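You operate a simulated robot arm through the tools that you are given. There is no shell and no other tool.

The job below is to be done with a simulated two-armed robot. You get a single attempt, and the scene is never put back.

Task
Fold the open carton shut and seal its seam with clear tape.
Fine: the carton at the bench's end, which holds a pack; short flaps first; use a tape gun and put it back into the grey basket.

The check looks at the end state, three seconds after you hand in, the way a careful person would. Anything else that was tipped, shoved, dropped, spilled or broken makes it a failure. Lids that push on must go on centred and level and be pressed home; caps that screw on are set level and turned clockwise until they are tight. Flat cloth is picked up by pressing the open fingertips on it (5 to 10 N) and closing them slowly along it; thin cloth reads only 2 to 8 mm in the jaws.

Robot
Two 7-joint arms with fingered hands on one trunk, on a base that moves. Base frame: it is fixed to the floor where the robot stands at the start and does not move with it; the origin is under the middle of the robot, x ahead of it, y to its left, z up; the surface under the hand at the start is at about z = 78. Readings come in cm, degrees, newtons and seconds.
The left shoulder is at the start at [4.7, 12.5, 124.9], the right one opposite. With the tool pointing down near the work surface each hand reaches from about 10 to 74 cm from the robot's upright axis, wherever it stands, measured 20 degrees to its own side. Places, roughly: basket [50, 80, 80]; carton back flap [60, -10, 110]; carton front flap [70, 20, 110]; carton left flap [80, 0, 110]; carton right flap [40, 20, 110]; medium carton [-75, 225, 25]; red tape gun [275, 375, 75]; small carton [-100, 175, 25]. Payload 3.6 kg a hand.
The TCP of each hand is the grasp point between the finger pads, 3 cm short of the fingertips. In the tool frame z runs along the fingers and y along their closing line. The gripper opens to 10.4 cm; its body begins 3.5 cm behind the TCP. The gripper is a hand of 4 fingers: y runs from the thumb to the fingers, the wrist lies at [-1.5, -10.4, -17.8] in the tool frame, and closing takes about 1.5 s.
Orientation is that of the tool frame in the base frame, as a unit quaternion [w, x, y, z]. With the fingers straight down and the wrist toward the robot, the tool's x, y and z point along [0, 1, 0], [1, 0, 0] and [0, 0, -1] of the base frame.

Tools
- The arms move only by the tool play_rows. It takes "left_moves", "right_moves" or both (then of equal length, played together; a hand with none holds still); each is a list of rows, each an object (a shift or turn left out is 0, a gripper value left out holds the last) with "delta_pos": the shift along the base's x, y, z in units of 20 mm (1.0 is 20 mm), a list of three; "delta_rot": the turn, a rotation vector about the base's x, y, z in units of 6 degrees (1.0 is 6 degrees), a list of three; "fingers": the opening, from 0 (shut) to 1 (fully open). In form: [{"delta_pos": [tx, ty, tz], "delta_rot": [ax, ay, az], "fingers": fingers}, ...]. A call has 1 to 20 rows; each row shifts and turns the commanded pose from where the row before left it. A call with a number of a shift or a turn outside -1 to 1 is refused whole. Rows are played at 5 a second. More than 5 cm and 8.6 degrees between two rows, or a gripper value outside its range, and nothing of the call is played. A pose out of reach is approached as far as the arm can. The call stops where the force on the tool passes 90 N (or 10 N more than at its start, if that is more) or the arm is blocked; 0.2 s more then pass. The fingers move at their own pace (about 7.2 cm/s each) and stop on an object; they squeeze with about 32 N. The grip force told is the motor's: it shows also when the fingers shut on nothing. Time passes only in rows, and 0.2 s behind the last, so rows that do not move let the fingers close. The reply holds the time, the measured pose of the TCP, the force on the tool along the base axes, the opening and the grip force, in the units named above and with some noise, with the torque about the TCP (base axes, N m) and any sound that the robot's microphone picked up.
- Cameras (640 x 400 px; columns grow to the right, rows downward): "scene" is now at [15.04, 2.73, 141.14]; the picture's right is [0.29, -0.96, 0.00], its down [-0.34, -0.10, -0.94] and it looks along [0.90, 0.27, -0.35] (base axes); focal length 214 px, centre (320, 200). "left" rides on the left gripper at [-6.1, -9.2, -13] in its tool frame; the picture's right is [-0.81, -0.27, 0.52], its down [0.53, -0.71, 0.46] and it looks along [0.24, 0.64, 0.72] (tool axes); focal length 275 px, centre (320, 200). "right" rides on the right gripper at [6.1, -9.2, -13] in its tool frame; the picture's right is [-0.81, 0.28, -0.52], its down [-0.53, -0.71, 0.45] and it looks along [-0.24, 0.64, 0.72] (tool axes); focal length 275 px, centre (320, 200).
- get_image(camera): a new picture of that camera. It takes no simulated time.
- move_column(by): moves the trunk up (or, below 0, down) by that many cm; the arms and the scene camera ride with it, the base frame stays. It gives what a move gives, with no picture.
- steer(legs): drives the robot by 1 to 6 legs, each [ahead, left, turn to the left] in cm, cm and degrees, along the robot's own axes; the way and the turn of a leg run together, so that a leg with both is an arc; at most 150 cm and 180 degrees a leg. The arms and the cameras ride along, it lands a little off, and it stops where it bumps. It gives what a move gives.
- preshape(shape, hand): the hand has 4 fingers and takes this shape, open, in about a second: jaw (thumb against the fingers, like two jaws); tri (thumb and two fingers); tip (a fingertip pinch); poke (one finger out to press); point (the index stretched); flat (the hand flat); cup (the hand cupped); fist (a fist). The gripper value then closes the fingers along that shape, each until it touches; the sizes above hold for jaw. It gives what a move gives, with no picture.
- turn_head(pan, tilt): turns the head with the scene camera to pan (to the left, within 80 degrees either way) and tilt (down, from -29 to 69), counted from straight ahead of the robot (the tilt from the chest, where the trunk bows). It gives what a move gives.
- locate(camera, pixels): for up to 12 pixels [column, row] of the newest picture of that camera ("zoom" is the newest enlarged one), the place [x, y, z] in the base frame of the surface seen there, good to about 0.3 cm. It takes no simulated time.
- zoom(camera, box): a new picture of the part [left, top, right, bottom] of that camera's present view, enlarged. It takes no simulated time.
- job_done(): hands the job in; it is judged then, once.

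Leave the grippers open and the arms clear of the work at the hand-in unless told otherwise.

The tools are called after "Request:" as a command line: name --argument value ..., lists and objects as JSON in quotes. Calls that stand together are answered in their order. play_rows: Moves the arms, as the interface text tells. Its arguments: {"type":"object","properties":{"left_moves":{"type":"array","items":{"type":"object","properties":{"delta_pos":{"type":"array","items":{"type":"number"}},"delta_rot":{"type":"array","items":{"type":"number"}},"fingers":{"type":"number"}}}},"right_moves":{"type":"array","items":{"type":"object","properties":{"delta_pos":{"type":"array","items":{"type":"number"}},"delta_rot":{"type":"array","items":{"type":"number"}},"fingers":{"type":"number"}}}}},"required":[]} The other tools are called the same way: move_column (by) moves the trunk up or down; preshape (shape, hand) gives the hand a shape; steer (legs) drives the base; turn_head (pan, tilt) turns the head that bears the scene camera; get_image (camera) takes a picture; locate (camera, pixels) gives the place of the surface under pixels of a picture; zoom (camera, box) takes an enlarged picture of a part of a camera's view; job_done () hands the job in.

At the start:

```text
time_s: 0.0
left_tcp_pos: [44.04, 37.97, 144.08]
left_ee_rot: [0.0, 0.707, 0.707, 0.0]
left_wrist_force: [-0.4, 0.0, 1.5]
left_wrist_torque: [-0.01, 0.01, 0.01]
left_finger_gap: 10.37
left_grip_force: 0.0
left_shape: jaw
right_tcp_pos: [45.52, 0.09, 139.7]
right_ee_rot: [-0.002, 0.708, 0.706, 0.001]
right_wrist_force: [0.2, 1.4, -0.5]
right_wrist_torque: [-0.02, -0.02, 0.02]
right_finger_gap: 10.36
right_grip_force: 0.0
right_shape: jaw
trunk travel left (down, up): [-47.5, 6.1]
robot x, y, heading: [0.38, 0.03, -0.2]
head pan, tilt (commanded): [16.7, 20.6]
```

scene: 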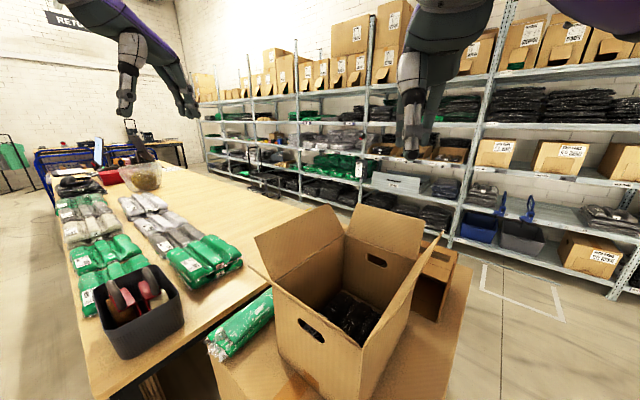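
right: 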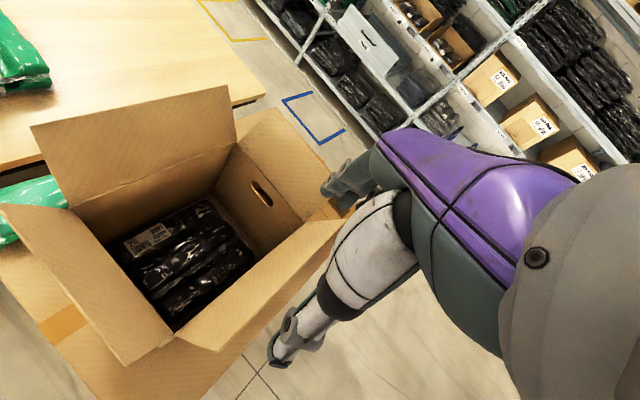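
left: 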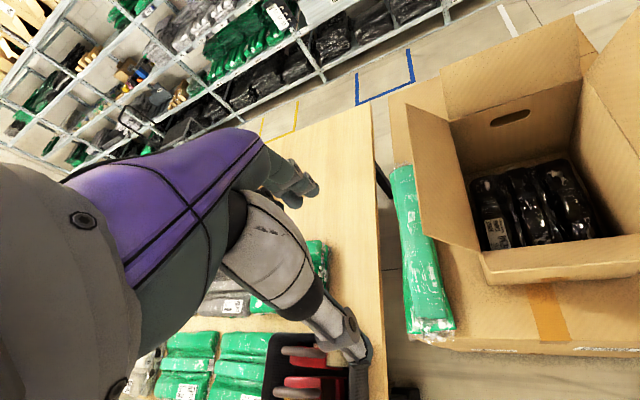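

I see the open carton at about (350,290) in the scene picture and a grey basket at about (135,310) that holds tape guns with red parts. I'll enlarge both, and measure the carton's flap corners and the basket.

Request:
zoom --camera "scene" --box '[80, 220, 240, 380]'

Request:
zoom --camera "scene" --box '[200, 180, 500, 400]'

```text
2.50 times, centred on (160, 300) of scene
```

zoom: 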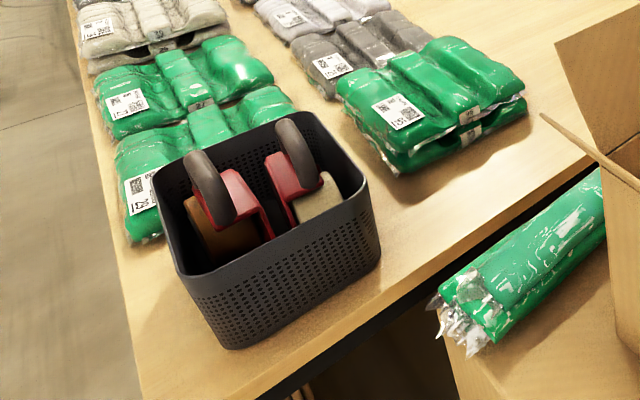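

```text
1.82 times, centred on (350, 290) of scene
```

zoom: 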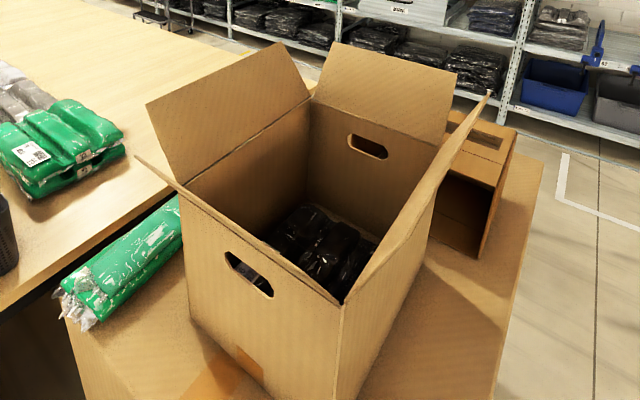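

Two tape guns sit in the basket, one with a brown roll and one with a paler roll, and the pale one is probably the clear tape. I'll measure the carton's corners in the current enlarged picture.

Request:
locate --camera "zoom" --pixels '[[148, 104], [283, 44], [309, 97], [188, 182], [331, 44], [455, 70], [440, 143], [312, 97], [489, 93], [340, 303], [340, 300], [138, 158]]'

Request:
locate --camera "zoom" --pixels '[[185, 195], [335, 310], [190, 310], [335, 395], [310, 240], [370, 260], [240, 365], [90, 320], [180, 210], [470, 250], [543, 165], [515, 130]]'

```text
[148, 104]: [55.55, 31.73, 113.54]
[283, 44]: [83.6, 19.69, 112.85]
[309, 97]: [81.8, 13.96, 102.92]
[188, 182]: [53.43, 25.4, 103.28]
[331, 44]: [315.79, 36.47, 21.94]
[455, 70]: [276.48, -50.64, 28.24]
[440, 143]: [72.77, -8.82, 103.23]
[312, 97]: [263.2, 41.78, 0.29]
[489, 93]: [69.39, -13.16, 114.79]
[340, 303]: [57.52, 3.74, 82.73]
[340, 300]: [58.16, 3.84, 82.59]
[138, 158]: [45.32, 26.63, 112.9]
```

```text
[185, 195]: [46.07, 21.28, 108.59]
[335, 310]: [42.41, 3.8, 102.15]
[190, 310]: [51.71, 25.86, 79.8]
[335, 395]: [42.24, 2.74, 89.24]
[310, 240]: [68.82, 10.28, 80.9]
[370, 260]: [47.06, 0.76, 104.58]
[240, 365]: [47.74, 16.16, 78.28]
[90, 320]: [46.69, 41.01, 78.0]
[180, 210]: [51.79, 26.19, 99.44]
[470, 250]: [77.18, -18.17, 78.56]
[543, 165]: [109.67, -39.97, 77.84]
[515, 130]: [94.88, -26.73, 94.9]
```

The carton's top rim is at z≈103, with corners at about (53,25), (82,14), (73,-9) and (43,3). The long sides are "front" (+y) and "back" (-y), and the short flaps are "left" (far) and "right" (near). I'll turn the head to the basket for a better look at the tape guns.

Request:
turn_head --pan 50 --tilt 35

Request:
get_image --camera "scene"

Request:
get_image --camera "left"

```text
time_s: 1.0
left_tcp_pos: [44.07, 38.06, 144.2]
left_ee_rot: [0.0, 0.707, 0.707, 0.0]
left_wrist_force: [0.5, 0.2, -1.2]
left_wrist_torque: [-0.04, -0.02, 0.0]
left_finger_gap: 10.39
left_grip_force: 0.1
left_shape: jaw
right_tcp_pos: [45.61, 0.05, 139.79]
right_ee_rot: [-0.001, 0.708, 0.706, 0.001]
right_wrist_force: [-0.1, 0.2, 0.7]
right_wrist_torque: [0.04, 0.01, -0.04]
right_finger_gap: 10.39
right_grip_force: 0.0
right_shape: jaw
trunk travel left (down, up): [-47.5, 6.1]
robot x, y, heading: [0.19, -0.15, -0.1]
head pan, tilt (commanded): [50.0, 35.0]
```

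```text
taken
```

scene: 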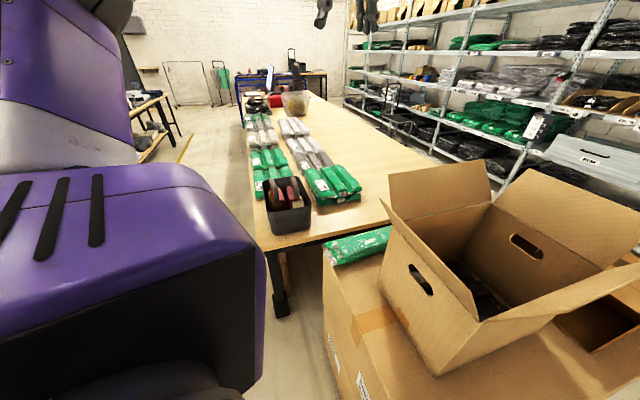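

```text
taken
```

left: 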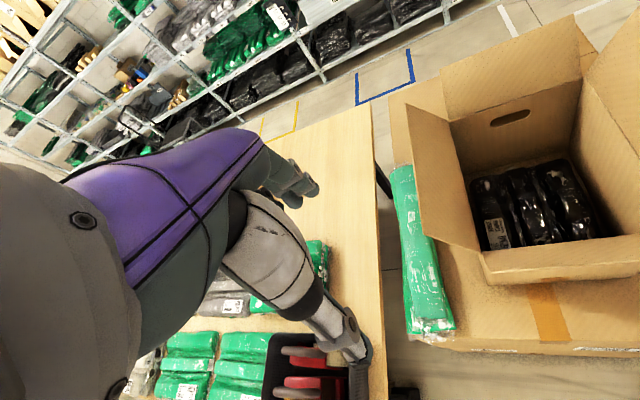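

The basket is now at about (288,205). I'll enlarge it.

Request:
zoom --camera "scene" --box '[248, 165, 328, 245]'

Request:
zoom --camera "left" --box '[240, 300, 400, 400]'

```text
5.00 times, centred on (288, 205) of scene
```

zoom: 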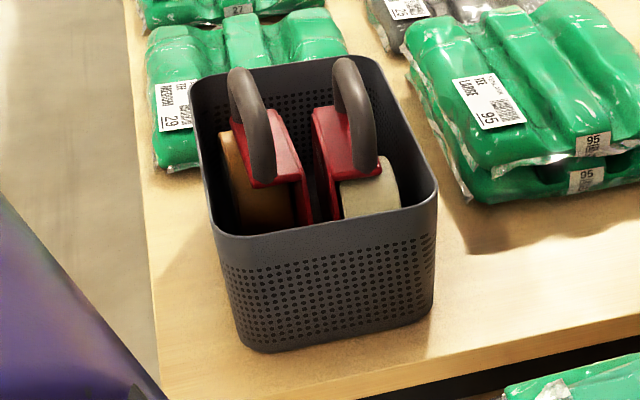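

```text
4.00 times, centred on (320, 350) of left
```

zoom: 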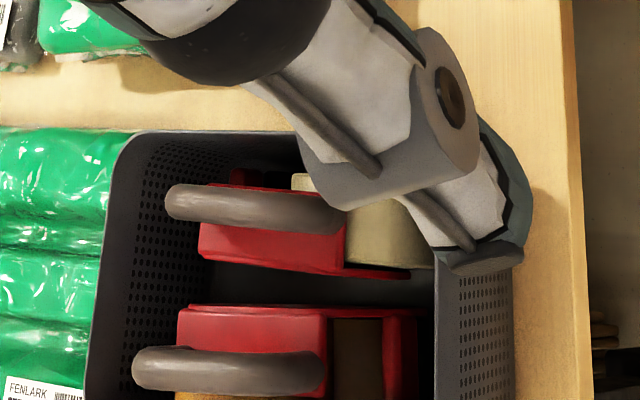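

The right-hand gun (pale roll) looks like the clear one, and the left one has brown tape. I'll measure points on both guns and the basket rim.

Request:
zoom --camera "scene" --box '[258, 170, 318, 220]'

Request:
locate --camera "zoom" --pixels '[[339, 60], [375, 140], [360, 100], [312, 115], [345, 170], [390, 175], [365, 210], [192, 75], [380, 60], [437, 190], [215, 225], [244, 75]]'

```text
8.00 times, centred on (288, 195) of scene
```

zoom: 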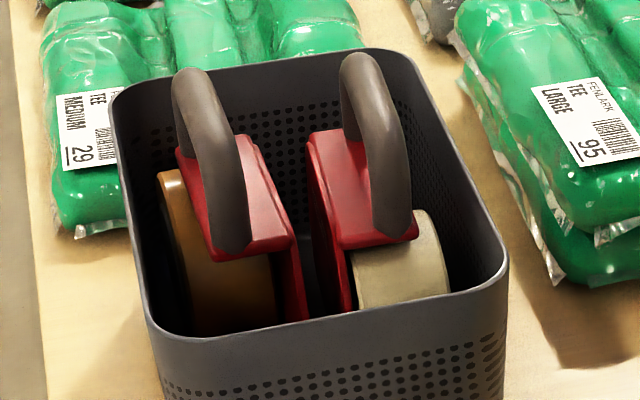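

```text
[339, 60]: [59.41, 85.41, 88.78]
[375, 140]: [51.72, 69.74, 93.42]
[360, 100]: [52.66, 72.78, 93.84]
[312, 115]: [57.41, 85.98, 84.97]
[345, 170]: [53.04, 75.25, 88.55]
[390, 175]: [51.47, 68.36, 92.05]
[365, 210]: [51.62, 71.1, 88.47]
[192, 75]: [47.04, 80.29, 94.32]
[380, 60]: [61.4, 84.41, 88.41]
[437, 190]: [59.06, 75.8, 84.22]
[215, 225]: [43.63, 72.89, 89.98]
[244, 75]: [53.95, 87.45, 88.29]
```

Basket rim z is about 88, the pale gun's handle runs at about (52,70,93), and the brown one is further left at y≈80. Next I'll measure more points on the pale gun in this enlarged picture, including the handle top at (362,65) and its lower end at (395,220).

Request:
locate --camera "zoom" --pixels '[[362, 65], [385, 110], [395, 200], [320, 140], [340, 235], [410, 230], [405, 270], [430, 225], [335, 270], [125, 90], [500, 265], [165, 330]]'

Request:
turn_head --pan 8 --tilt 45

Request:
get_image --camera "scene"

Request:
get_image --camera "right"

```text
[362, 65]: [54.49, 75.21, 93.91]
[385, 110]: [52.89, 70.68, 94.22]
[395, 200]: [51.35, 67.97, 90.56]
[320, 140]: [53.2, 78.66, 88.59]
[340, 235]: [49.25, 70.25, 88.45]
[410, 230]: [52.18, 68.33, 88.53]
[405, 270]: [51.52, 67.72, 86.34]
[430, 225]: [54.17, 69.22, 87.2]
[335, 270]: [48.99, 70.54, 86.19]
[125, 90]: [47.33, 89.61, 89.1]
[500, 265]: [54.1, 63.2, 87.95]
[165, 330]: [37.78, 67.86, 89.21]
```

```text
time_s: 2.1
left_tcp_pos: [43.96, 37.89, 144.19]
left_ee_rot: [0.0, 0.708, 0.706, 0.001]
left_wrist_force: [-0.1, -0.2, 0.0]
left_wrist_torque: [-0.01, -0.01, -0.01]
left_finger_gap: 10.36
left_grip_force: 0.1
left_shape: jaw
right_tcp_pos: [45.65, 0.11, 139.71]
right_ee_rot: [0.0, 0.708, 0.706, 0.001]
right_wrist_force: [0.3, 0.0, 0.1]
right_wrist_torque: [-0.01, 0.0, 0.0]
right_finger_gap: 10.37
right_grip_force: 0.1
right_shape: jaw
trunk travel left (down, up): [-47.5, 6.1]
robot x, y, heading: [-0.05, 0.23, -0.4]
head pan, tilt (commanded): [8.0, 45.0]
```

```text
taken
```

scene: 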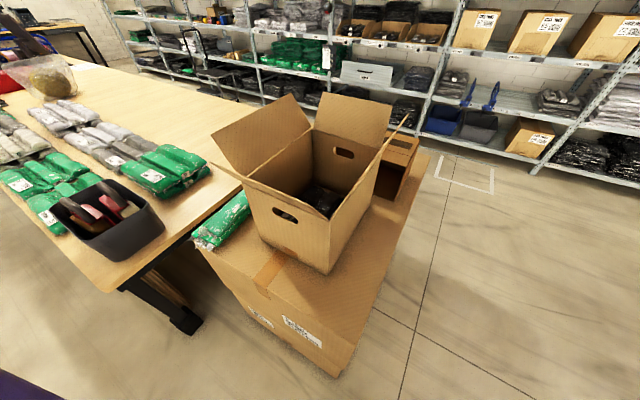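

```text
taken
```

right: 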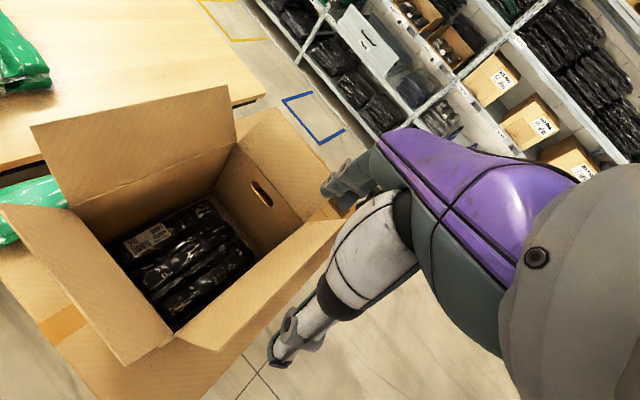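

The carton sits on a large carton with its near short flap facing me. I'll enlarge it for exact corner positions.

Request:
zoom --camera "scene" --box '[190, 80, 430, 280]'

Request:
zoom --camera "right" --box '[0, 60, 360, 360]'

```text
2.00 times, centred on (310, 180) of scene
```

zoom: 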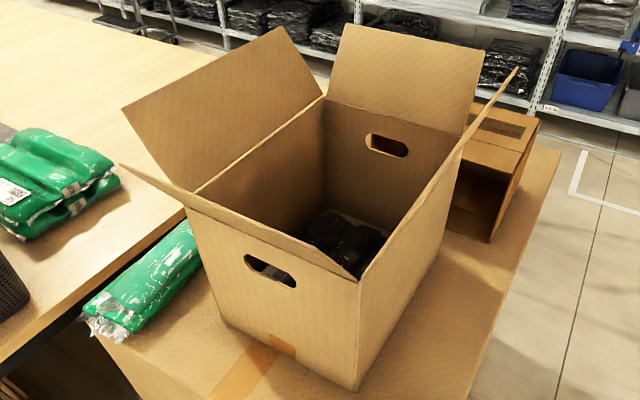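

```text
1.33 times, centred on (180, 210) of right
```

zoom: 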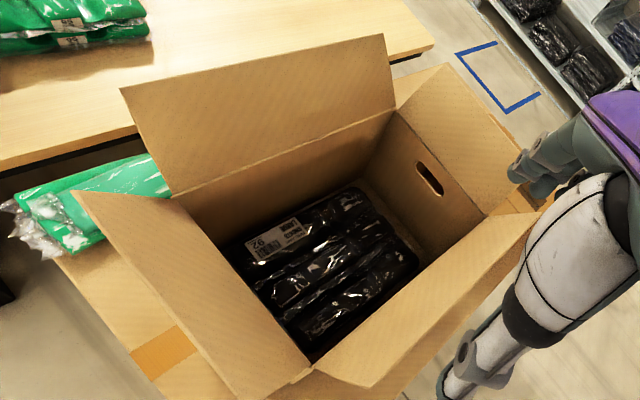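

From the right camera's enlarged picture I'll measure the flap corners.

Request:
locate --camera "zoom" --pixels '[[124, 92], [382, 38], [176, 192], [390, 112], [80, 197], [305, 365], [446, 66], [484, 212], [368, 382], [532, 214], [320, 370], [515, 150]]'

```text
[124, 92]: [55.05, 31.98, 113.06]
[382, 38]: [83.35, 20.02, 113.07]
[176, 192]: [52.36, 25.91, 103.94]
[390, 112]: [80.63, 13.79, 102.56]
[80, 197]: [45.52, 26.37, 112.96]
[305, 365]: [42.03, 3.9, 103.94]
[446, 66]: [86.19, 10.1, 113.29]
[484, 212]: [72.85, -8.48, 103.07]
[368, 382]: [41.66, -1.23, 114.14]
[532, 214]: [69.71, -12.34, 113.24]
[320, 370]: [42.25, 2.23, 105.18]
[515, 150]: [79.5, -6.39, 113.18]
```

The rim corners are A(52.6,25.7), B(81.2,13.9), C(72.9,-8.6) and D(44.3,3.2). The seam will run from (48.4,14.4) to (77,2.6) at z≈104. Now I'll find the big carton's edges and the neighbours in the scene picture.

Request:
get_image --camera "scene"

Request:
locate --camera "scene" --pixels '[[200, 248], [335, 374], [429, 156], [270, 312], [380, 275], [120, 288], [240, 190], [418, 140], [385, 200], [195, 245], [250, 205], [405, 200]]'

```text
taken
```

scene: 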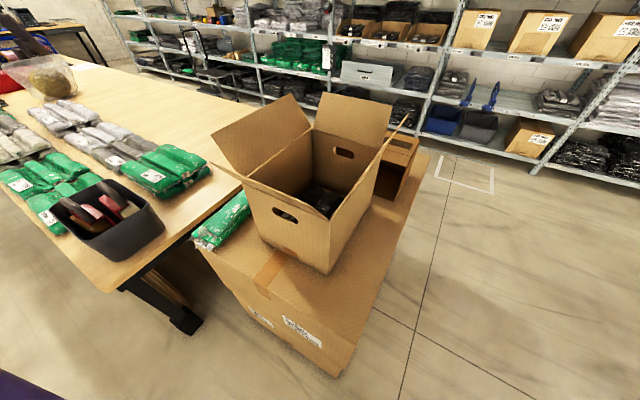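

```text
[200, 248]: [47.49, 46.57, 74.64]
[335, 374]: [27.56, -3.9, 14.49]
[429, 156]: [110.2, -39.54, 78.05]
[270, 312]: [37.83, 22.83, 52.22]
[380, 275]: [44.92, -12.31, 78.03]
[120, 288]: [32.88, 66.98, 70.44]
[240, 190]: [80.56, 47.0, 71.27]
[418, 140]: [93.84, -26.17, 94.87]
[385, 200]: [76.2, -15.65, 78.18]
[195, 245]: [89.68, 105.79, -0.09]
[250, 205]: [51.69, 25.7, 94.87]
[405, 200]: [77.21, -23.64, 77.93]
```

I'll enlarge the big carton's near edge to see how close my base may come.

Request:
zoom --camera "scene" --box '[180, 200, 440, 400]'

Request:
locate --camera "zoom" --pixels '[[50, 125], [160, 225], [230, 290], [320, 340], [400, 365], [430, 330], [470, 240], [520, 130], [590, 20], [390, 430], [60, 110], [300, 395]]'

```text
2.00 times, centred on (310, 300) of scene
```

zoom: 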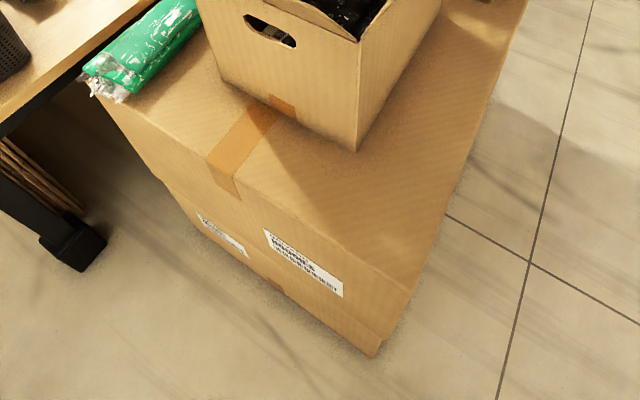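

```text
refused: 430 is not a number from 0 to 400
```

Request:
locate --camera "zoom" --pixels '[[95, 100], [165, 155], [215, 175], [320, 235], [405, 285], [430, 240], [470, 140], [520, 10], [375, 355], [275, 285], [355, 150], [220, 190]]'

```text
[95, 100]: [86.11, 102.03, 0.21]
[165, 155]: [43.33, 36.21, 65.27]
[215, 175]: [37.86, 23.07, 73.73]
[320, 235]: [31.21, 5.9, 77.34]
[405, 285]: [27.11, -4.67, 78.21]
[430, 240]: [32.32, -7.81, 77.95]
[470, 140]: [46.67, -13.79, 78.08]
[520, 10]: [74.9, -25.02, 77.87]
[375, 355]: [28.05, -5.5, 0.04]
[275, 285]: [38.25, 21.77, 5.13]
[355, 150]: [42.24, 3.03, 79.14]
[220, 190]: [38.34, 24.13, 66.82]
```

The big carton's top is z=78. Its near face passes through (47,46) and (27,-5), and its right face runs from (27,-5) to (110,-40). The floor right of it is clear. I'll drive around to the carton's long back side and face it squarely, at about (43,-43) heading 68°. There the short flaps will lie to my left and right, and my hands (z≈140) stay well above the flaps (z≈115).

Request:
steer --legs '[[0, -43, 0], [43, 0, 0], [0, 0, 68]]'

Request:
turn_head --pan 0 --tilt 45

Request:
get_image --camera "scene"

```text
time_s: 11.7
left_tcp_pos: [22.36, 11.36, 144.06]
left_ee_rot: [0.0, 0.175, 0.984, 0.0]
left_wrist_force: [-0.3, -0.2, -0.1]
left_wrist_torque: [-0.01, 0.04, 0.0]
left_finger_gap: 10.39
left_grip_force: 0.2
left_shape: jaw
right_tcp_pos: [58.63, -0.33, 139.74]
right_ee_rot: [0.0, 0.177, 0.984, 0.001]
right_wrist_force: [0.4, -0.4, 0.4]
right_wrist_torque: [0.02, 0.01, -0.02]
right_finger_gap: 10.39
right_grip_force: 0.1
right_shape: jaw
trunk travel left (down, up): [-47.5, 6.1]
robot x, y, heading: [42.56, -43.24, 69.6]
head pan, tilt (commanded): [8.0, 45.0]
```

```text
time_s: 12.3
left_tcp_pos: [22.38, 11.33, 144.13]
left_ee_rot: [0.0, 0.177, 0.984, 0.0]
left_wrist_force: [0.2, -0.2, -0.5]
left_wrist_torque: [-0.01, -0.02, 0.0]
left_finger_gap: 10.35
left_grip_force: 0.1
left_shape: jaw
right_tcp_pos: [58.5, -0.41, 139.69]
right_ee_rot: [-0.001, 0.177, 0.984, 0.0]
right_wrist_force: [1.1, 0.2, 0.1]
right_wrist_torque: [-0.02, -0.02, 0.0]
right_finger_gap: 10.37
right_grip_force: 0.1
right_shape: jaw
trunk travel left (down, up): [-47.5, 6.1]
robot x, y, heading: [42.99, -42.9, 69.7]
head pan, tilt (commanded): [0.0, 45.0]
```

```text
taken
```

scene: 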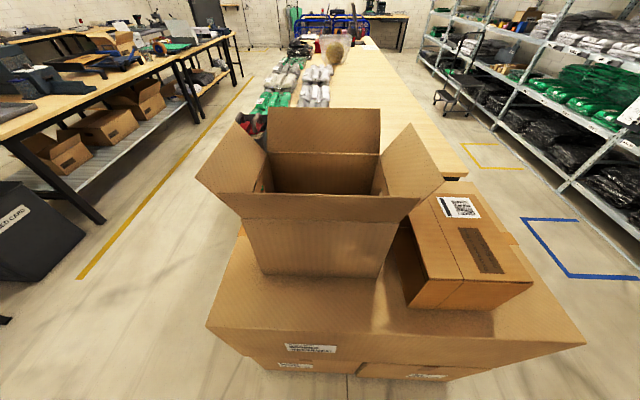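

I now stand square to the carton with its centre about 55 cm ahead. The left-hand short flap is near x≈41 and the right-hand one near x≈83. A labelled carton stands close on the right, and I must not touch it. I'll shape the left hand flat and look at it before using it.

Request:
preshape --hand "left" --shape "flat"

Request:
turn_head --pan 0 --tilt 25

Request:
get_image --camera "scene"

Request:
get_image --camera "left"

Request:
get_image --camera "right"

```text
time_s: 13.2
left_tcp_pos: [22.41, 11.54, 144.02]
left_ee_rot: [0.0, 0.177, 0.984, 0.0]
left_wrist_force: [-0.7, 0.0, 0.3]
left_wrist_torque: [0.01, 0.04, -0.02]
left_finger_gap: 9.61
left_grip_force: 0.1
left_shape: flat
right_tcp_pos: [58.57, -0.39, 139.84]
right_ee_rot: [-0.001, 0.177, 0.984, 0.0]
right_wrist_force: [-0.4, -0.8, -0.2]
right_wrist_torque: [0.01, -0.01, -0.02]
right_finger_gap: 10.4
right_grip_force: 0.1
right_shape: jaw
trunk travel left (down, up): [-47.5, 6.1]
robot x, y, heading: [42.77, -43.05, 69.6]
head pan, tilt (commanded): [0.0, 45.0]
```

```text
time_s: 14.1
left_tcp_pos: [22.46, 11.42, 144.02]
left_ee_rot: [0.0, 0.176, 0.984, 0.001]
left_wrist_force: [-0.1, -0.5, 0.5]
left_wrist_torque: [0.01, -0.02, -0.01]
left_finger_gap: 9.6
left_grip_force: 0.0
left_shape: flat
right_tcp_pos: [58.5, -0.43, 139.79]
right_ee_rot: [0.0, 0.177, 0.984, 0.001]
right_wrist_force: [-0.7, 0.9, 0.5]
right_wrist_torque: [-0.01, 0.03, 0.01]
right_finger_gap: 10.36
right_grip_force: 0.1
right_shape: jaw
trunk travel left (down, up): [-47.5, 6.1]
robot x, y, heading: [42.53, -43.1, 69.9]
head pan, tilt (commanded): [0.0, 25.0]
```

```text
taken
```

scene: 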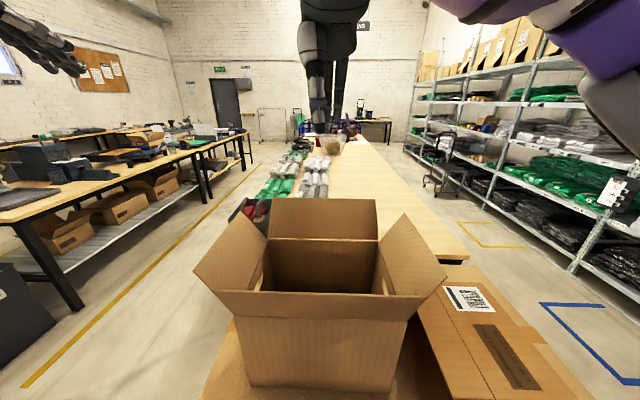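

```text
taken
```

left: 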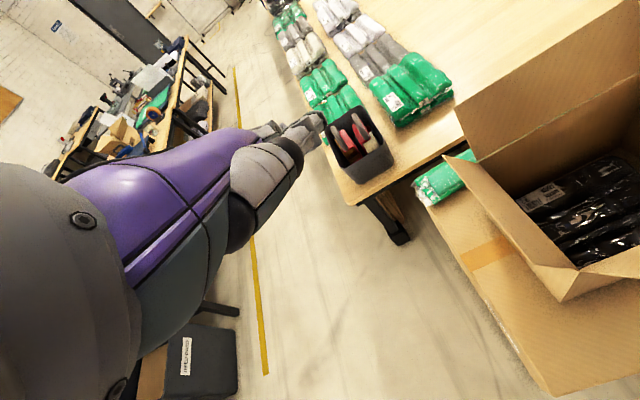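

```text
taken
```

right: 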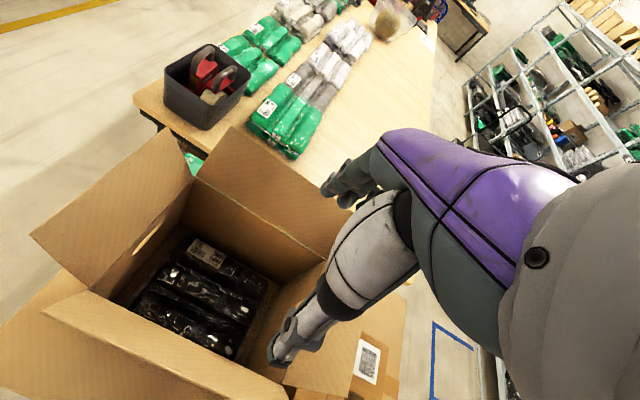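

In the flat shape the fingers lie near (300,125) in the left picture. I'll enlarge and measure where the fingertips actually are.

Request:
zoom --camera "left" --box '[200, 90, 360, 250]'

Request:
locate --camera "left" --pixels '[[317, 120], [310, 145], [275, 130], [300, 150], [265, 175], [240, 230], [180, 200]]'

Request:
locate --camera "right" --pixels '[[280, 360], [330, 180], [345, 200], [300, 345], [360, 250]]'

```text
2.50 times, centred on (280, 170) of left
```

zoom: 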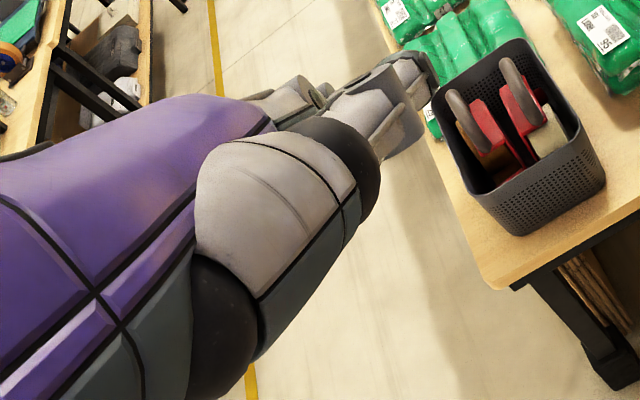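

```text
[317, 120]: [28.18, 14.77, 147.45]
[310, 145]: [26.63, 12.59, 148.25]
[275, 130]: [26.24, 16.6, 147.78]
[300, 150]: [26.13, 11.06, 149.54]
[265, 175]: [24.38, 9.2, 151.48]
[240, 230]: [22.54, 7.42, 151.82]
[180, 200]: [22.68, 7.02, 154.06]
```

```text
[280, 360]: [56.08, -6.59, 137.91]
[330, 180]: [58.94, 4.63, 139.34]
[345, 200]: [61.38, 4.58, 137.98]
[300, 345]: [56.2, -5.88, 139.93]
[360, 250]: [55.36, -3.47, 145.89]
```

The flat shape isn't clear from the wrist camera, so I'll turn the head to look at the left hand directly.

Request:
turn_head --pan 35 --tilt 5

Request:
zoom --camera "scene" --box '[100, 0, 500, 250]'

```text
time_s: 15.1
left_tcp_pos: [22.42, 11.32, 144.21]
left_ee_rot: [0.0, 0.176, 0.984, 0.001]
left_wrist_force: [-0.7, 0.2, 0.4]
left_wrist_torque: [-0.02, 0.03, -0.02]
left_finger_gap: 9.59
left_grip_force: 0.2
left_shape: flat
right_tcp_pos: [58.63, -0.38, 139.79]
right_ee_rot: [-0.001, 0.177, 0.984, 0.0]
right_wrist_force: [0.0, 0.1, -0.2]
right_wrist_torque: [-0.03, -0.01, -0.03]
right_finger_gap: 10.39
right_grip_force: 0.0
right_shape: jaw
trunk travel left (down, up): [-47.5, 6.1]
robot x, y, heading: [42.91, -43.1, 69.6]
head pan, tilt (commanded): [35.0, 5.0]
```

```text
1.60 times, centred on (300, 125) of scene
```

zoom: 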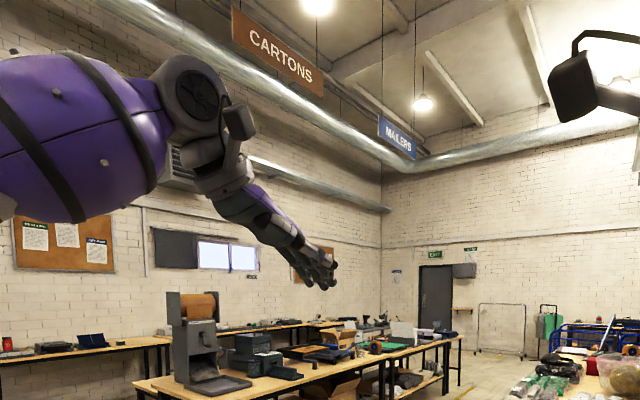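

In the flat shape the fingers follow the palm, tilted forward, which is awkward here. The jaw shape closed has a known geometry (tips 3 cm below the TCP), so I'll use closed jaws as pushers. I'll shape the left hand back to jaw and tilt the head down to the carton.

Request:
preshape --hand "left" --shape "jaw"

Request:
play_rows --left_moves '[{"fingers": 0}, {"fingers": 0}, {"fingers": 0}, {"fingers": 0}, {"fingers": 0}, {"fingers": 0}, {"fingers": 0}, {"fingers": 0}]' --right_moves '[{"fingers": 0}, {"fingers": 0}, {"fingers": 0}, {"fingers": 0}, {"fingers": 0}, {"fingers": 0}, {"fingers": 0}, {"fingers": 0}]'

Request:
turn_head --pan 0 --tilt 40

Request:
get_image --camera "left"

Request:
get_image --camera "right"

```text
time_s: 16.0
left_tcp_pos: [22.4, 11.34, 144.08]
left_ee_rot: [0.0, 0.176, 0.984, 0.0]
left_wrist_force: [-1.0, 0.5, 0.1]
left_wrist_torque: [0.04, 0.01, -0.02]
left_finger_gap: 10.36
left_grip_force: 0.1
left_shape: jaw
right_tcp_pos: [58.55, -0.29, 139.78]
right_ee_rot: [-0.001, 0.177, 0.984, 0.0]
right_wrist_force: [-0.4, -0.6, 0.5]
right_wrist_torque: [-0.01, -0.01, -0.03]
right_finger_gap: 10.36
right_grip_force: 0.1
right_shape: jaw
trunk travel left (down, up): [-47.5, 6.1]
robot x, y, heading: [42.44, -43.25, 69.4]
head pan, tilt (commanded): [35.0, 5.0]
```

```text
time_s: 17.8
left_tcp_pos: [22.49, 11.3, 144.15]
left_ee_rot: [0.001, 0.176, 0.984, -0.001]
left_wrist_force: [0.7, 0.6, -0.5]
left_wrist_torque: [0.04, 0.01, 0.03]
left_finger_gap: 0.01
left_grip_force: 32.0
left_shape: jaw
right_tcp_pos: [58.63, -0.37, 139.84]
right_ee_rot: [-0.001, 0.177, 0.984, 0.0]
right_wrist_force: [-0.5, 0.7, 0.4]
right_wrist_torque: [0.0, 0.01, 0.01]
right_finger_gap: 0.01
right_grip_force: 31.6
right_shape: jaw
trunk travel left (down, up): [-47.5, 6.1]
robot x, y, heading: [42.66, -43.14, 69.7]
head pan, tilt (commanded): [35.0, 5.0]
```

```text
time_s: 18.8
left_tcp_pos: [22.45, 11.3, 144.04]
left_ee_rot: [0.0, 0.176, 0.984, 0.0]
left_wrist_force: [-0.5, 0.3, -0.3]
left_wrist_torque: [0.0, 0.0, 0.03]
left_finger_gap: 0.0
left_grip_force: 32.1
left_shape: jaw
right_tcp_pos: [58.52, -0.31, 139.86]
right_ee_rot: [-0.002, 0.177, 0.984, 0.0]
right_wrist_force: [0.7, -0.6, 0.4]
right_wrist_torque: [0.01, 0.03, 0.01]
right_finger_gap: 0.0
right_grip_force: 31.2
right_shape: jaw
trunk travel left (down, up): [-47.5, 6.1]
robot x, y, heading: [42.73, -43.23, 69.7]
head pan, tilt (commanded): [0.0, 40.0]
```

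```text
taken
```

left: 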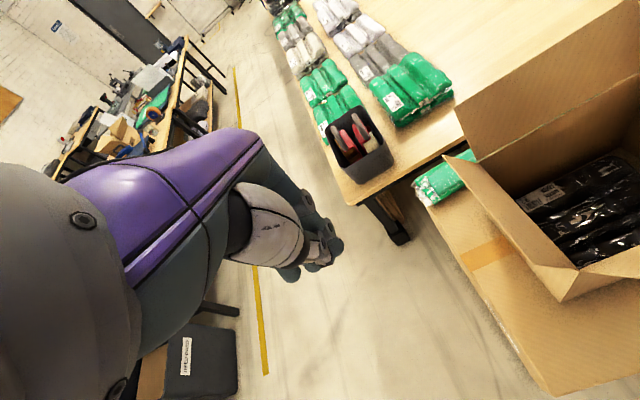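

```text
taken
```

right: 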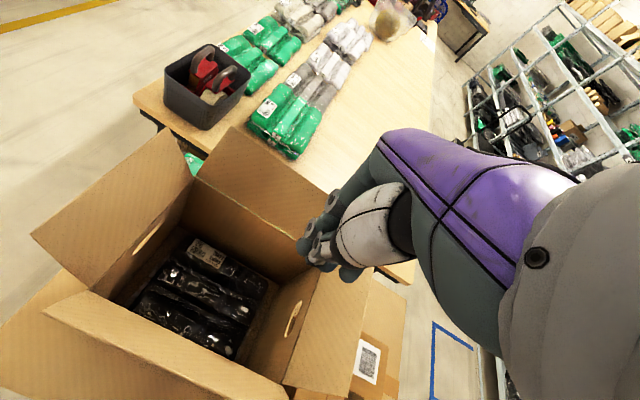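

The closed jaws look as expected. I'll lower the left hand outside the left short flap to about (36.4, 19.3, 112), clear of the flap's outer edge at (41, 17.5, 113).

Request:
play_rows --left_moves '[{"delta_pos": [0.6, 0.5, -0.8]}, {"delta_pos": [0.6, 0.5, -1]}, {"delta_pos": [0.6, 0.5, -1]}, {"delta_pos": [0.6, 0.5, -1]}, {"delta_pos": [0.6, 0.5, -1]}, {"delta_pos": [0.6, 0.5, -1]}, {"delta_pos": [0.6, 0.4, -1]}, {"delta_pos": [0.6, 0.3, -1]}, {"delta_pos": [0.6, 0.3, -1]}, {"delta_pos": [0.5, 0, -1]}, {"delta_pos": [0.4, 0, -1]}, {"delta_pos": [0.3, 0, -1]}, {"delta_pos": [0.2, 0, -1]}, {"delta_pos": [0, 0, -1]}, {"delta_pos": [0, 0, -1]}, {"delta_pos": [0, 0, -1]}]'

Request:
get_image --camera "scene"

Request:
get_image --camera "left"

```text
time_s: 22.2
left_tcp_pos: [35.96, 19.43, 112.38]
left_ee_rot: [0.0, 0.177, 0.984, 0.0]
left_wrist_force: [-0.8, 0.5, 0.0]
left_wrist_torque: [-0.01, -0.02, -0.02]
left_finger_gap: 0.02
left_grip_force: 32.5
left_shape: jaw
right_tcp_pos: [58.54, -0.27, 139.65]
right_ee_rot: [-0.002, 0.177, 0.984, 0.0]
right_wrist_force: [0.5, -0.3, 0.1]
right_wrist_torque: [0.0, -0.01, 0.01]
right_finger_gap: 0.0
right_grip_force: 31.7
right_shape: jaw
trunk travel left (down, up): [-47.5, 6.1]
robot x, y, heading: [43.14, -42.93, 69.7]
head pan, tilt (commanded): [0.0, 40.0]
```

```text
taken
```

scene: 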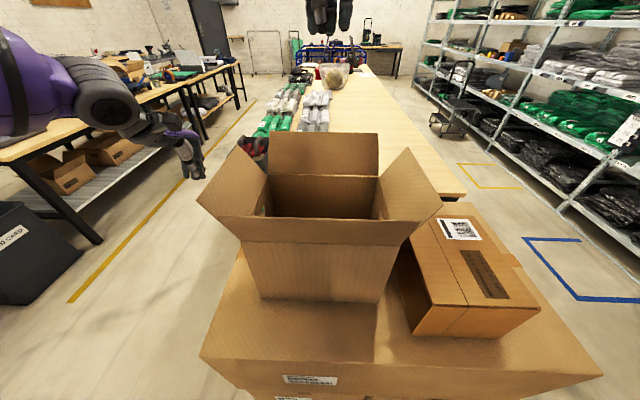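

```text
taken
```

left: 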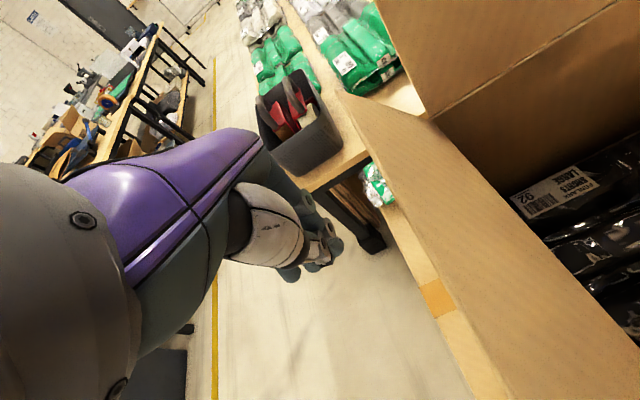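

The left hand is outside the left flap. Now I push it inward (toward +u) in an arc that follows the flap's rotation, in the first half of the fold.

Request:
play_rows --left_moves '[{"delta_pos": [0.88, -0.36, 0]}, {"delta_pos": [0.88, -0.36, 0]}, {"delta_pos": [0.88, -0.36, 0.3]}, {"delta_pos": [0.88, -0.36, 0.5]}, {"delta_pos": [0.83, -0.34, 0.5]}, {"delta_pos": [0.83, -0.34, 0.4]}, {"delta_pos": [0.79, -0.32, 0]}, {"delta_pos": [0.79, -0.32, -0.3]}, {"delta_pos": [0.74, -0.3, -0.6]}]'

Request:
get_image --camera "scene"

Request:
get_image --camera "left"

```text
time_s: 24.2
left_tcp_pos: [51.01, 13.04, 113.96]
left_ee_rot: [0.001, 0.176, 0.984, 0.001]
left_wrist_force: [-1.2, 0.6, 0.4]
left_wrist_torque: [0.01, 0.02, 0.01]
left_finger_gap: 0.0
left_grip_force: 32.1
left_shape: jaw
right_tcp_pos: [58.6, -0.32, 139.73]
right_ee_rot: [-0.002, 0.177, 0.984, -0.001]
right_wrist_force: [-0.4, -0.5, -0.1]
right_wrist_torque: [0.02, -0.03, -0.03]
right_finger_gap: 0.03
right_grip_force: 31.5
right_shape: jaw
trunk travel left (down, up): [-47.5, 6.1]
robot x, y, heading: [42.64, -43.02, 69.5]
head pan, tilt (commanded): [0.0, 40.0]
```

```text
taken
```

scene: 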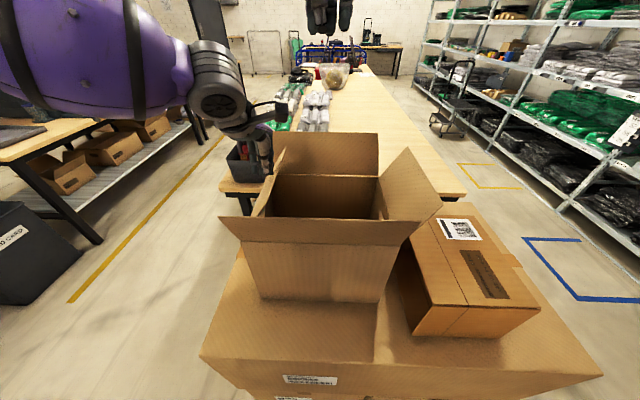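

```text
taken
```

left: 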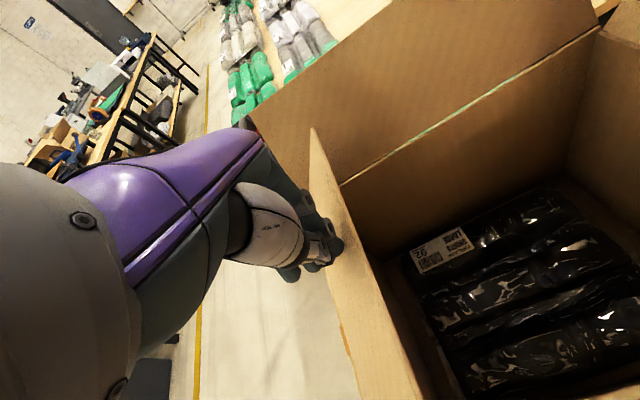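

The left flap follows with about 1 N and is a little past vertical. I'll continue the arc inward and down toward horizontal.

Request:
play_rows --left_moves '[{"delta_pos": [0.74, -0.3, -0.4]}, {"delta_pos": [0.6, -0.25, -0.6]}, {"delta_pos": [0.5, -0.2, -0.7]}, {"delta_pos": [0.4, -0.16, -0.8]}, {"delta_pos": [0.3, -0.12, -0.8]}]'

Request:
get_image --camera "scene"

Request:
get_image --camera "left"

```text
time_s: 25.4
left_tcp_pos: [56.1, 11.17, 107.54]
left_ee_rot: [0.001, 0.177, 0.984, 0.0]
left_wrist_force: [-1.1, -0.1, -0.1]
left_wrist_torque: [-0.04, 0.02, 0.03]
left_finger_gap: 0.0
left_grip_force: 32.1
left_shape: jaw
right_tcp_pos: [58.62, -0.3, 139.74]
right_ee_rot: [0.0, 0.178, 0.984, 0.0]
right_wrist_force: [-0.3, 0.2, 1.2]
right_wrist_torque: [-0.02, -0.02, -0.01]
right_finger_gap: 0.0
right_grip_force: 32.1
right_shape: jaw
trunk travel left (down, up): [-47.5, 6.1]
robot x, y, heading: [42.7, -42.92, 69.6]
head pan, tilt (commanded): [0.0, 40.0]
```

```text
taken
```

scene: 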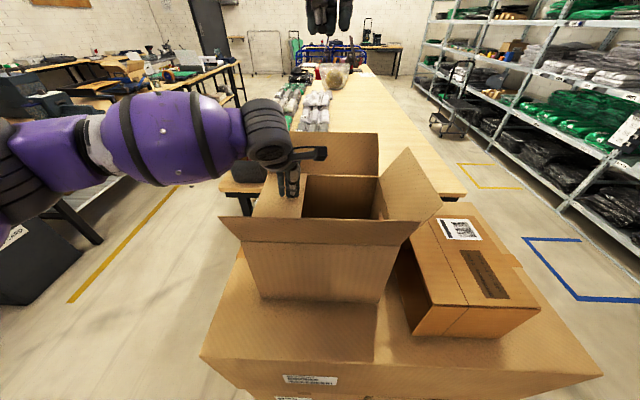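

```text
taken
```

left: 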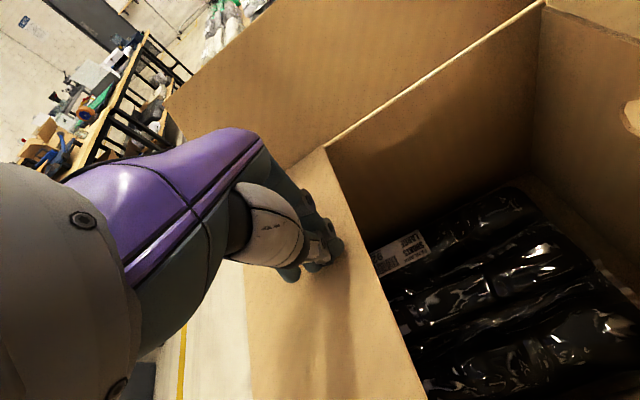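

The flap is nearly flat now. I'll measure its edge height, then lower a little more and see whether it stays.

Request:
locate --camera "left" --pixels '[[328, 160], [365, 245], [410, 370], [300, 360], [250, 330]]'

Request:
play_rows --left_moves '[{"delta_pos": [0.1, -0.04, -0.5]}, {"delta_pos": [0, 0, -0.3]}]'

Request:
get_image --camera "left"

```text
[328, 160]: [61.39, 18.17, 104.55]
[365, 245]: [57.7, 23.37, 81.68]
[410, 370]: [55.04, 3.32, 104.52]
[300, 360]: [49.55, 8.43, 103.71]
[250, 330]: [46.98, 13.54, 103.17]
```

```text
time_s: 26.0
left_tcp_pos: [55.7, 10.91, 106.11]
left_ee_rot: [0.001, 0.177, 0.984, 0.002]
left_wrist_force: [-0.9, 2.2, 4.4]
left_wrist_torque: [0.07, 0.0, -0.01]
left_finger_gap: 0.01
left_grip_force: 32.1
left_shape: jaw
left hand out of reach, approached as far as the arm can: row 1
right_tcp_pos: [58.67, -0.43, 139.85]
right_ee_rot: [-0.001, 0.178, 0.984, 0.0]
right_wrist_force: [0.1, 1.0, 0.1]
right_wrist_torque: [0.02, -0.03, 0.02]
right_finger_gap: 0.01
right_grip_force: 31.9
right_shape: jaw
trunk travel left (down, up): [-47.5, 6.1]
robot x, y, heading: [42.75, -43.47, 70.0]
head pan, tilt (commanded): [0.0, 40.0]
```

```text
taken
```

left: 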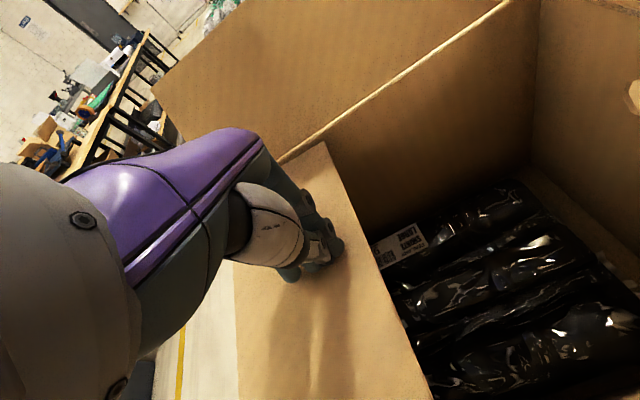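

The left hand presses the flap with about 4 N at z≈106. Now I lift the hand a little to see whether the flap stays down.

Request:
play_rows --left_moves '[{"delta_pos": [-0.1, 0.04, 0.5]}, {"delta_pos": [-0.1, 0.04, 1]}, {"delta_pos": [-0.1, 0.04, 1]}, {"delta_pos": [0, 0, 0]}]'

Request:
get_image --camera "left"

Request:
get_image --camera "scene"

```text
time_s: 27.0
left_tcp_pos: [55.01, 10.97, 111.04]
left_ee_rot: [-0.001, 0.176, 0.984, 0.0]
left_wrist_force: [0.6, 0.0, -1.2]
left_wrist_torque: [0.02, 0.02, 0.02]
left_finger_gap: 0.0
left_grip_force: 32.3
left_shape: jaw
right_tcp_pos: [58.6, -0.43, 139.77]
right_ee_rot: [-0.001, 0.177, 0.984, 0.001]
right_wrist_force: [-0.7, -0.1, 0.1]
right_wrist_torque: [0.01, -0.01, 0.04]
right_finger_gap: 0.01
right_grip_force: 31.7
right_shape: jaw
trunk travel left (down, up): [-47.5, 6.1]
robot x, y, heading: [42.87, -43.39, 69.6]
head pan, tilt (commanded): [0.0, 40.0]
```

```text
taken
```

left: 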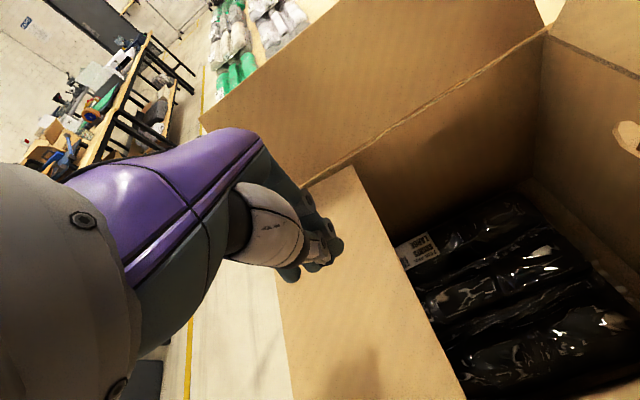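

```text
taken
```

scene: 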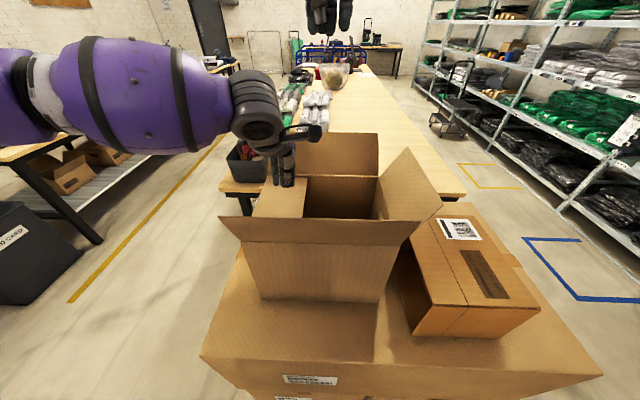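

The flap seems to stay flat by itself. I'll measure its edge again.

Request:
locate --camera "left" --pixels '[[352, 175], [440, 350], [395, 260], [300, 330], [310, 230], [400, 330], [520, 50], [340, 165]]'

```text
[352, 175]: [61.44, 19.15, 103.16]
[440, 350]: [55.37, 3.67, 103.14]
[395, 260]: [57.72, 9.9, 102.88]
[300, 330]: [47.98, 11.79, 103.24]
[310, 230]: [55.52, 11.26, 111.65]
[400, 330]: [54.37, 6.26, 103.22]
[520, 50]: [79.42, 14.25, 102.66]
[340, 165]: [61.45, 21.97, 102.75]
```

The left flap lies flat at z≈103.2 and stays. Next the right short flap: I'll bring the closed right hand over and down outside it, to about (90,-2,112). That is above the neighbouring carton's top (z≈95). The left hand retreats up and to the left meanwhile.

Request:
play_rows --left_moves '[{"delta_pos": [0, 0, 1]}, {"delta_pos": [0, 0, 1]}, {"delta_pos": [0, 0, 1]}, {"delta_pos": [0, 0, 1]}, {"delta_pos": [-0.9, 0.36, 0.4]}, {"delta_pos": [-0.9, 0.36, 0.4]}, {"delta_pos": [-0.9, 0.36, 0.4]}, {"delta_pos": [-0.9, 0.36, 0.4]}, {"delta_pos": [-0.9, 0.36, 0.4]}, {"delta_pos": [-0.9, 0.36, 0.4]}, {"delta_pos": [-0.9, 0.36, 0.4]}, {"delta_pos": [-0.9, 0.36, 0.4]}, {"delta_pos": [-0.9, 0.36, 0.4]}, {"delta_pos": [-0.9, 0.36, 0.4]}, {}, {}, {}, {}, {}, {}]' --right_moves '[{"delta_pos": [1, -0.07, -0.6]}, {"delta_pos": [1, -0.07, -0.6]}, {"delta_pos": [1, -0.07, -0.6]}, {"delta_pos": [1, -0.07, -0.6]}, {"delta_pos": [1, -0.07, -0.6]}, {"delta_pos": [1, -0.07, -0.6]}, {"delta_pos": [1, -0.07, -0.6]}, {"delta_pos": [1, -0.07, -0.6]}, {"delta_pos": [1, -0.07, -0.6]}, {"delta_pos": [1, -0.07, -0.6]}, {"delta_pos": [0.95, -0.07, -0.6]}, {"delta_pos": [0.95, -0.07, -0.6]}, {"delta_pos": [0.95, -0.07, -0.6]}, {"delta_pos": [0.95, -0.07, -0.6]}, {"delta_pos": [0.95, -0.07, -0.6]}, {"delta_pos": [0.95, -0.07, -0.6]}, {"delta_pos": [0, 0, -1]}, {"delta_pos": [0, 0, -1]}, {"delta_pos": [0, 0, -1]}, {"delta_pos": [0, 0, -1]}]'

Request:
get_image --camera "scene"

Request:
get_image --camera "right"

```text
time_s: 31.2
left_tcp_pos: [37.04, 18.37, 126.82]
left_ee_rot: [-0.001, 0.176, 0.984, 0.0]
left_wrist_force: [0.5, 0.1, -0.3]
left_wrist_torque: [0.02, -0.01, -0.04]
left_finger_gap: 0.0
left_grip_force: 32.1
left_shape: jaw
right_tcp_pos: [89.78, -2.53, 112.63]
right_ee_rot: [0.0, 0.177, 0.984, 0.001]
right_wrist_force: [0.0, 0.0, -0.5]
right_wrist_torque: [0.04, 0.02, 0.01]
right_finger_gap: 0.0
right_grip_force: 32.5
right_shape: jaw
trunk travel left (down, up): [-47.5, 6.1]
robot x, y, heading: [42.93, -43.2, 70.0]
head pan, tilt (commanded): [0.0, 40.0]
```

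```text
taken
```

scene: 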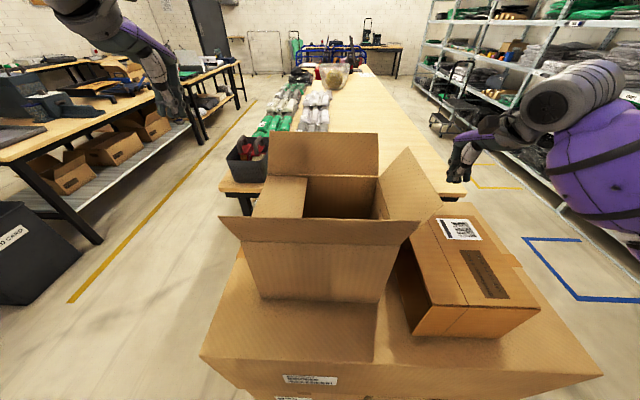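

```text
taken
```

right: 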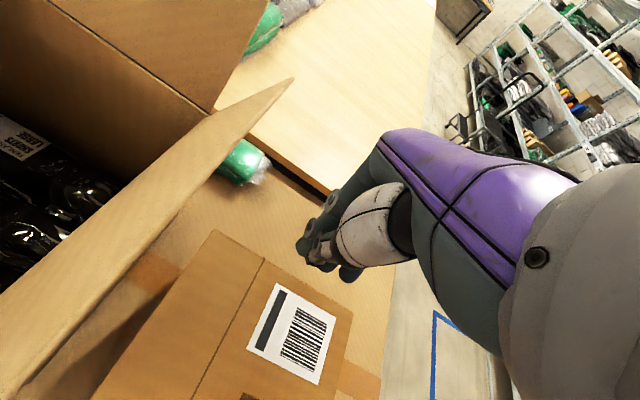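

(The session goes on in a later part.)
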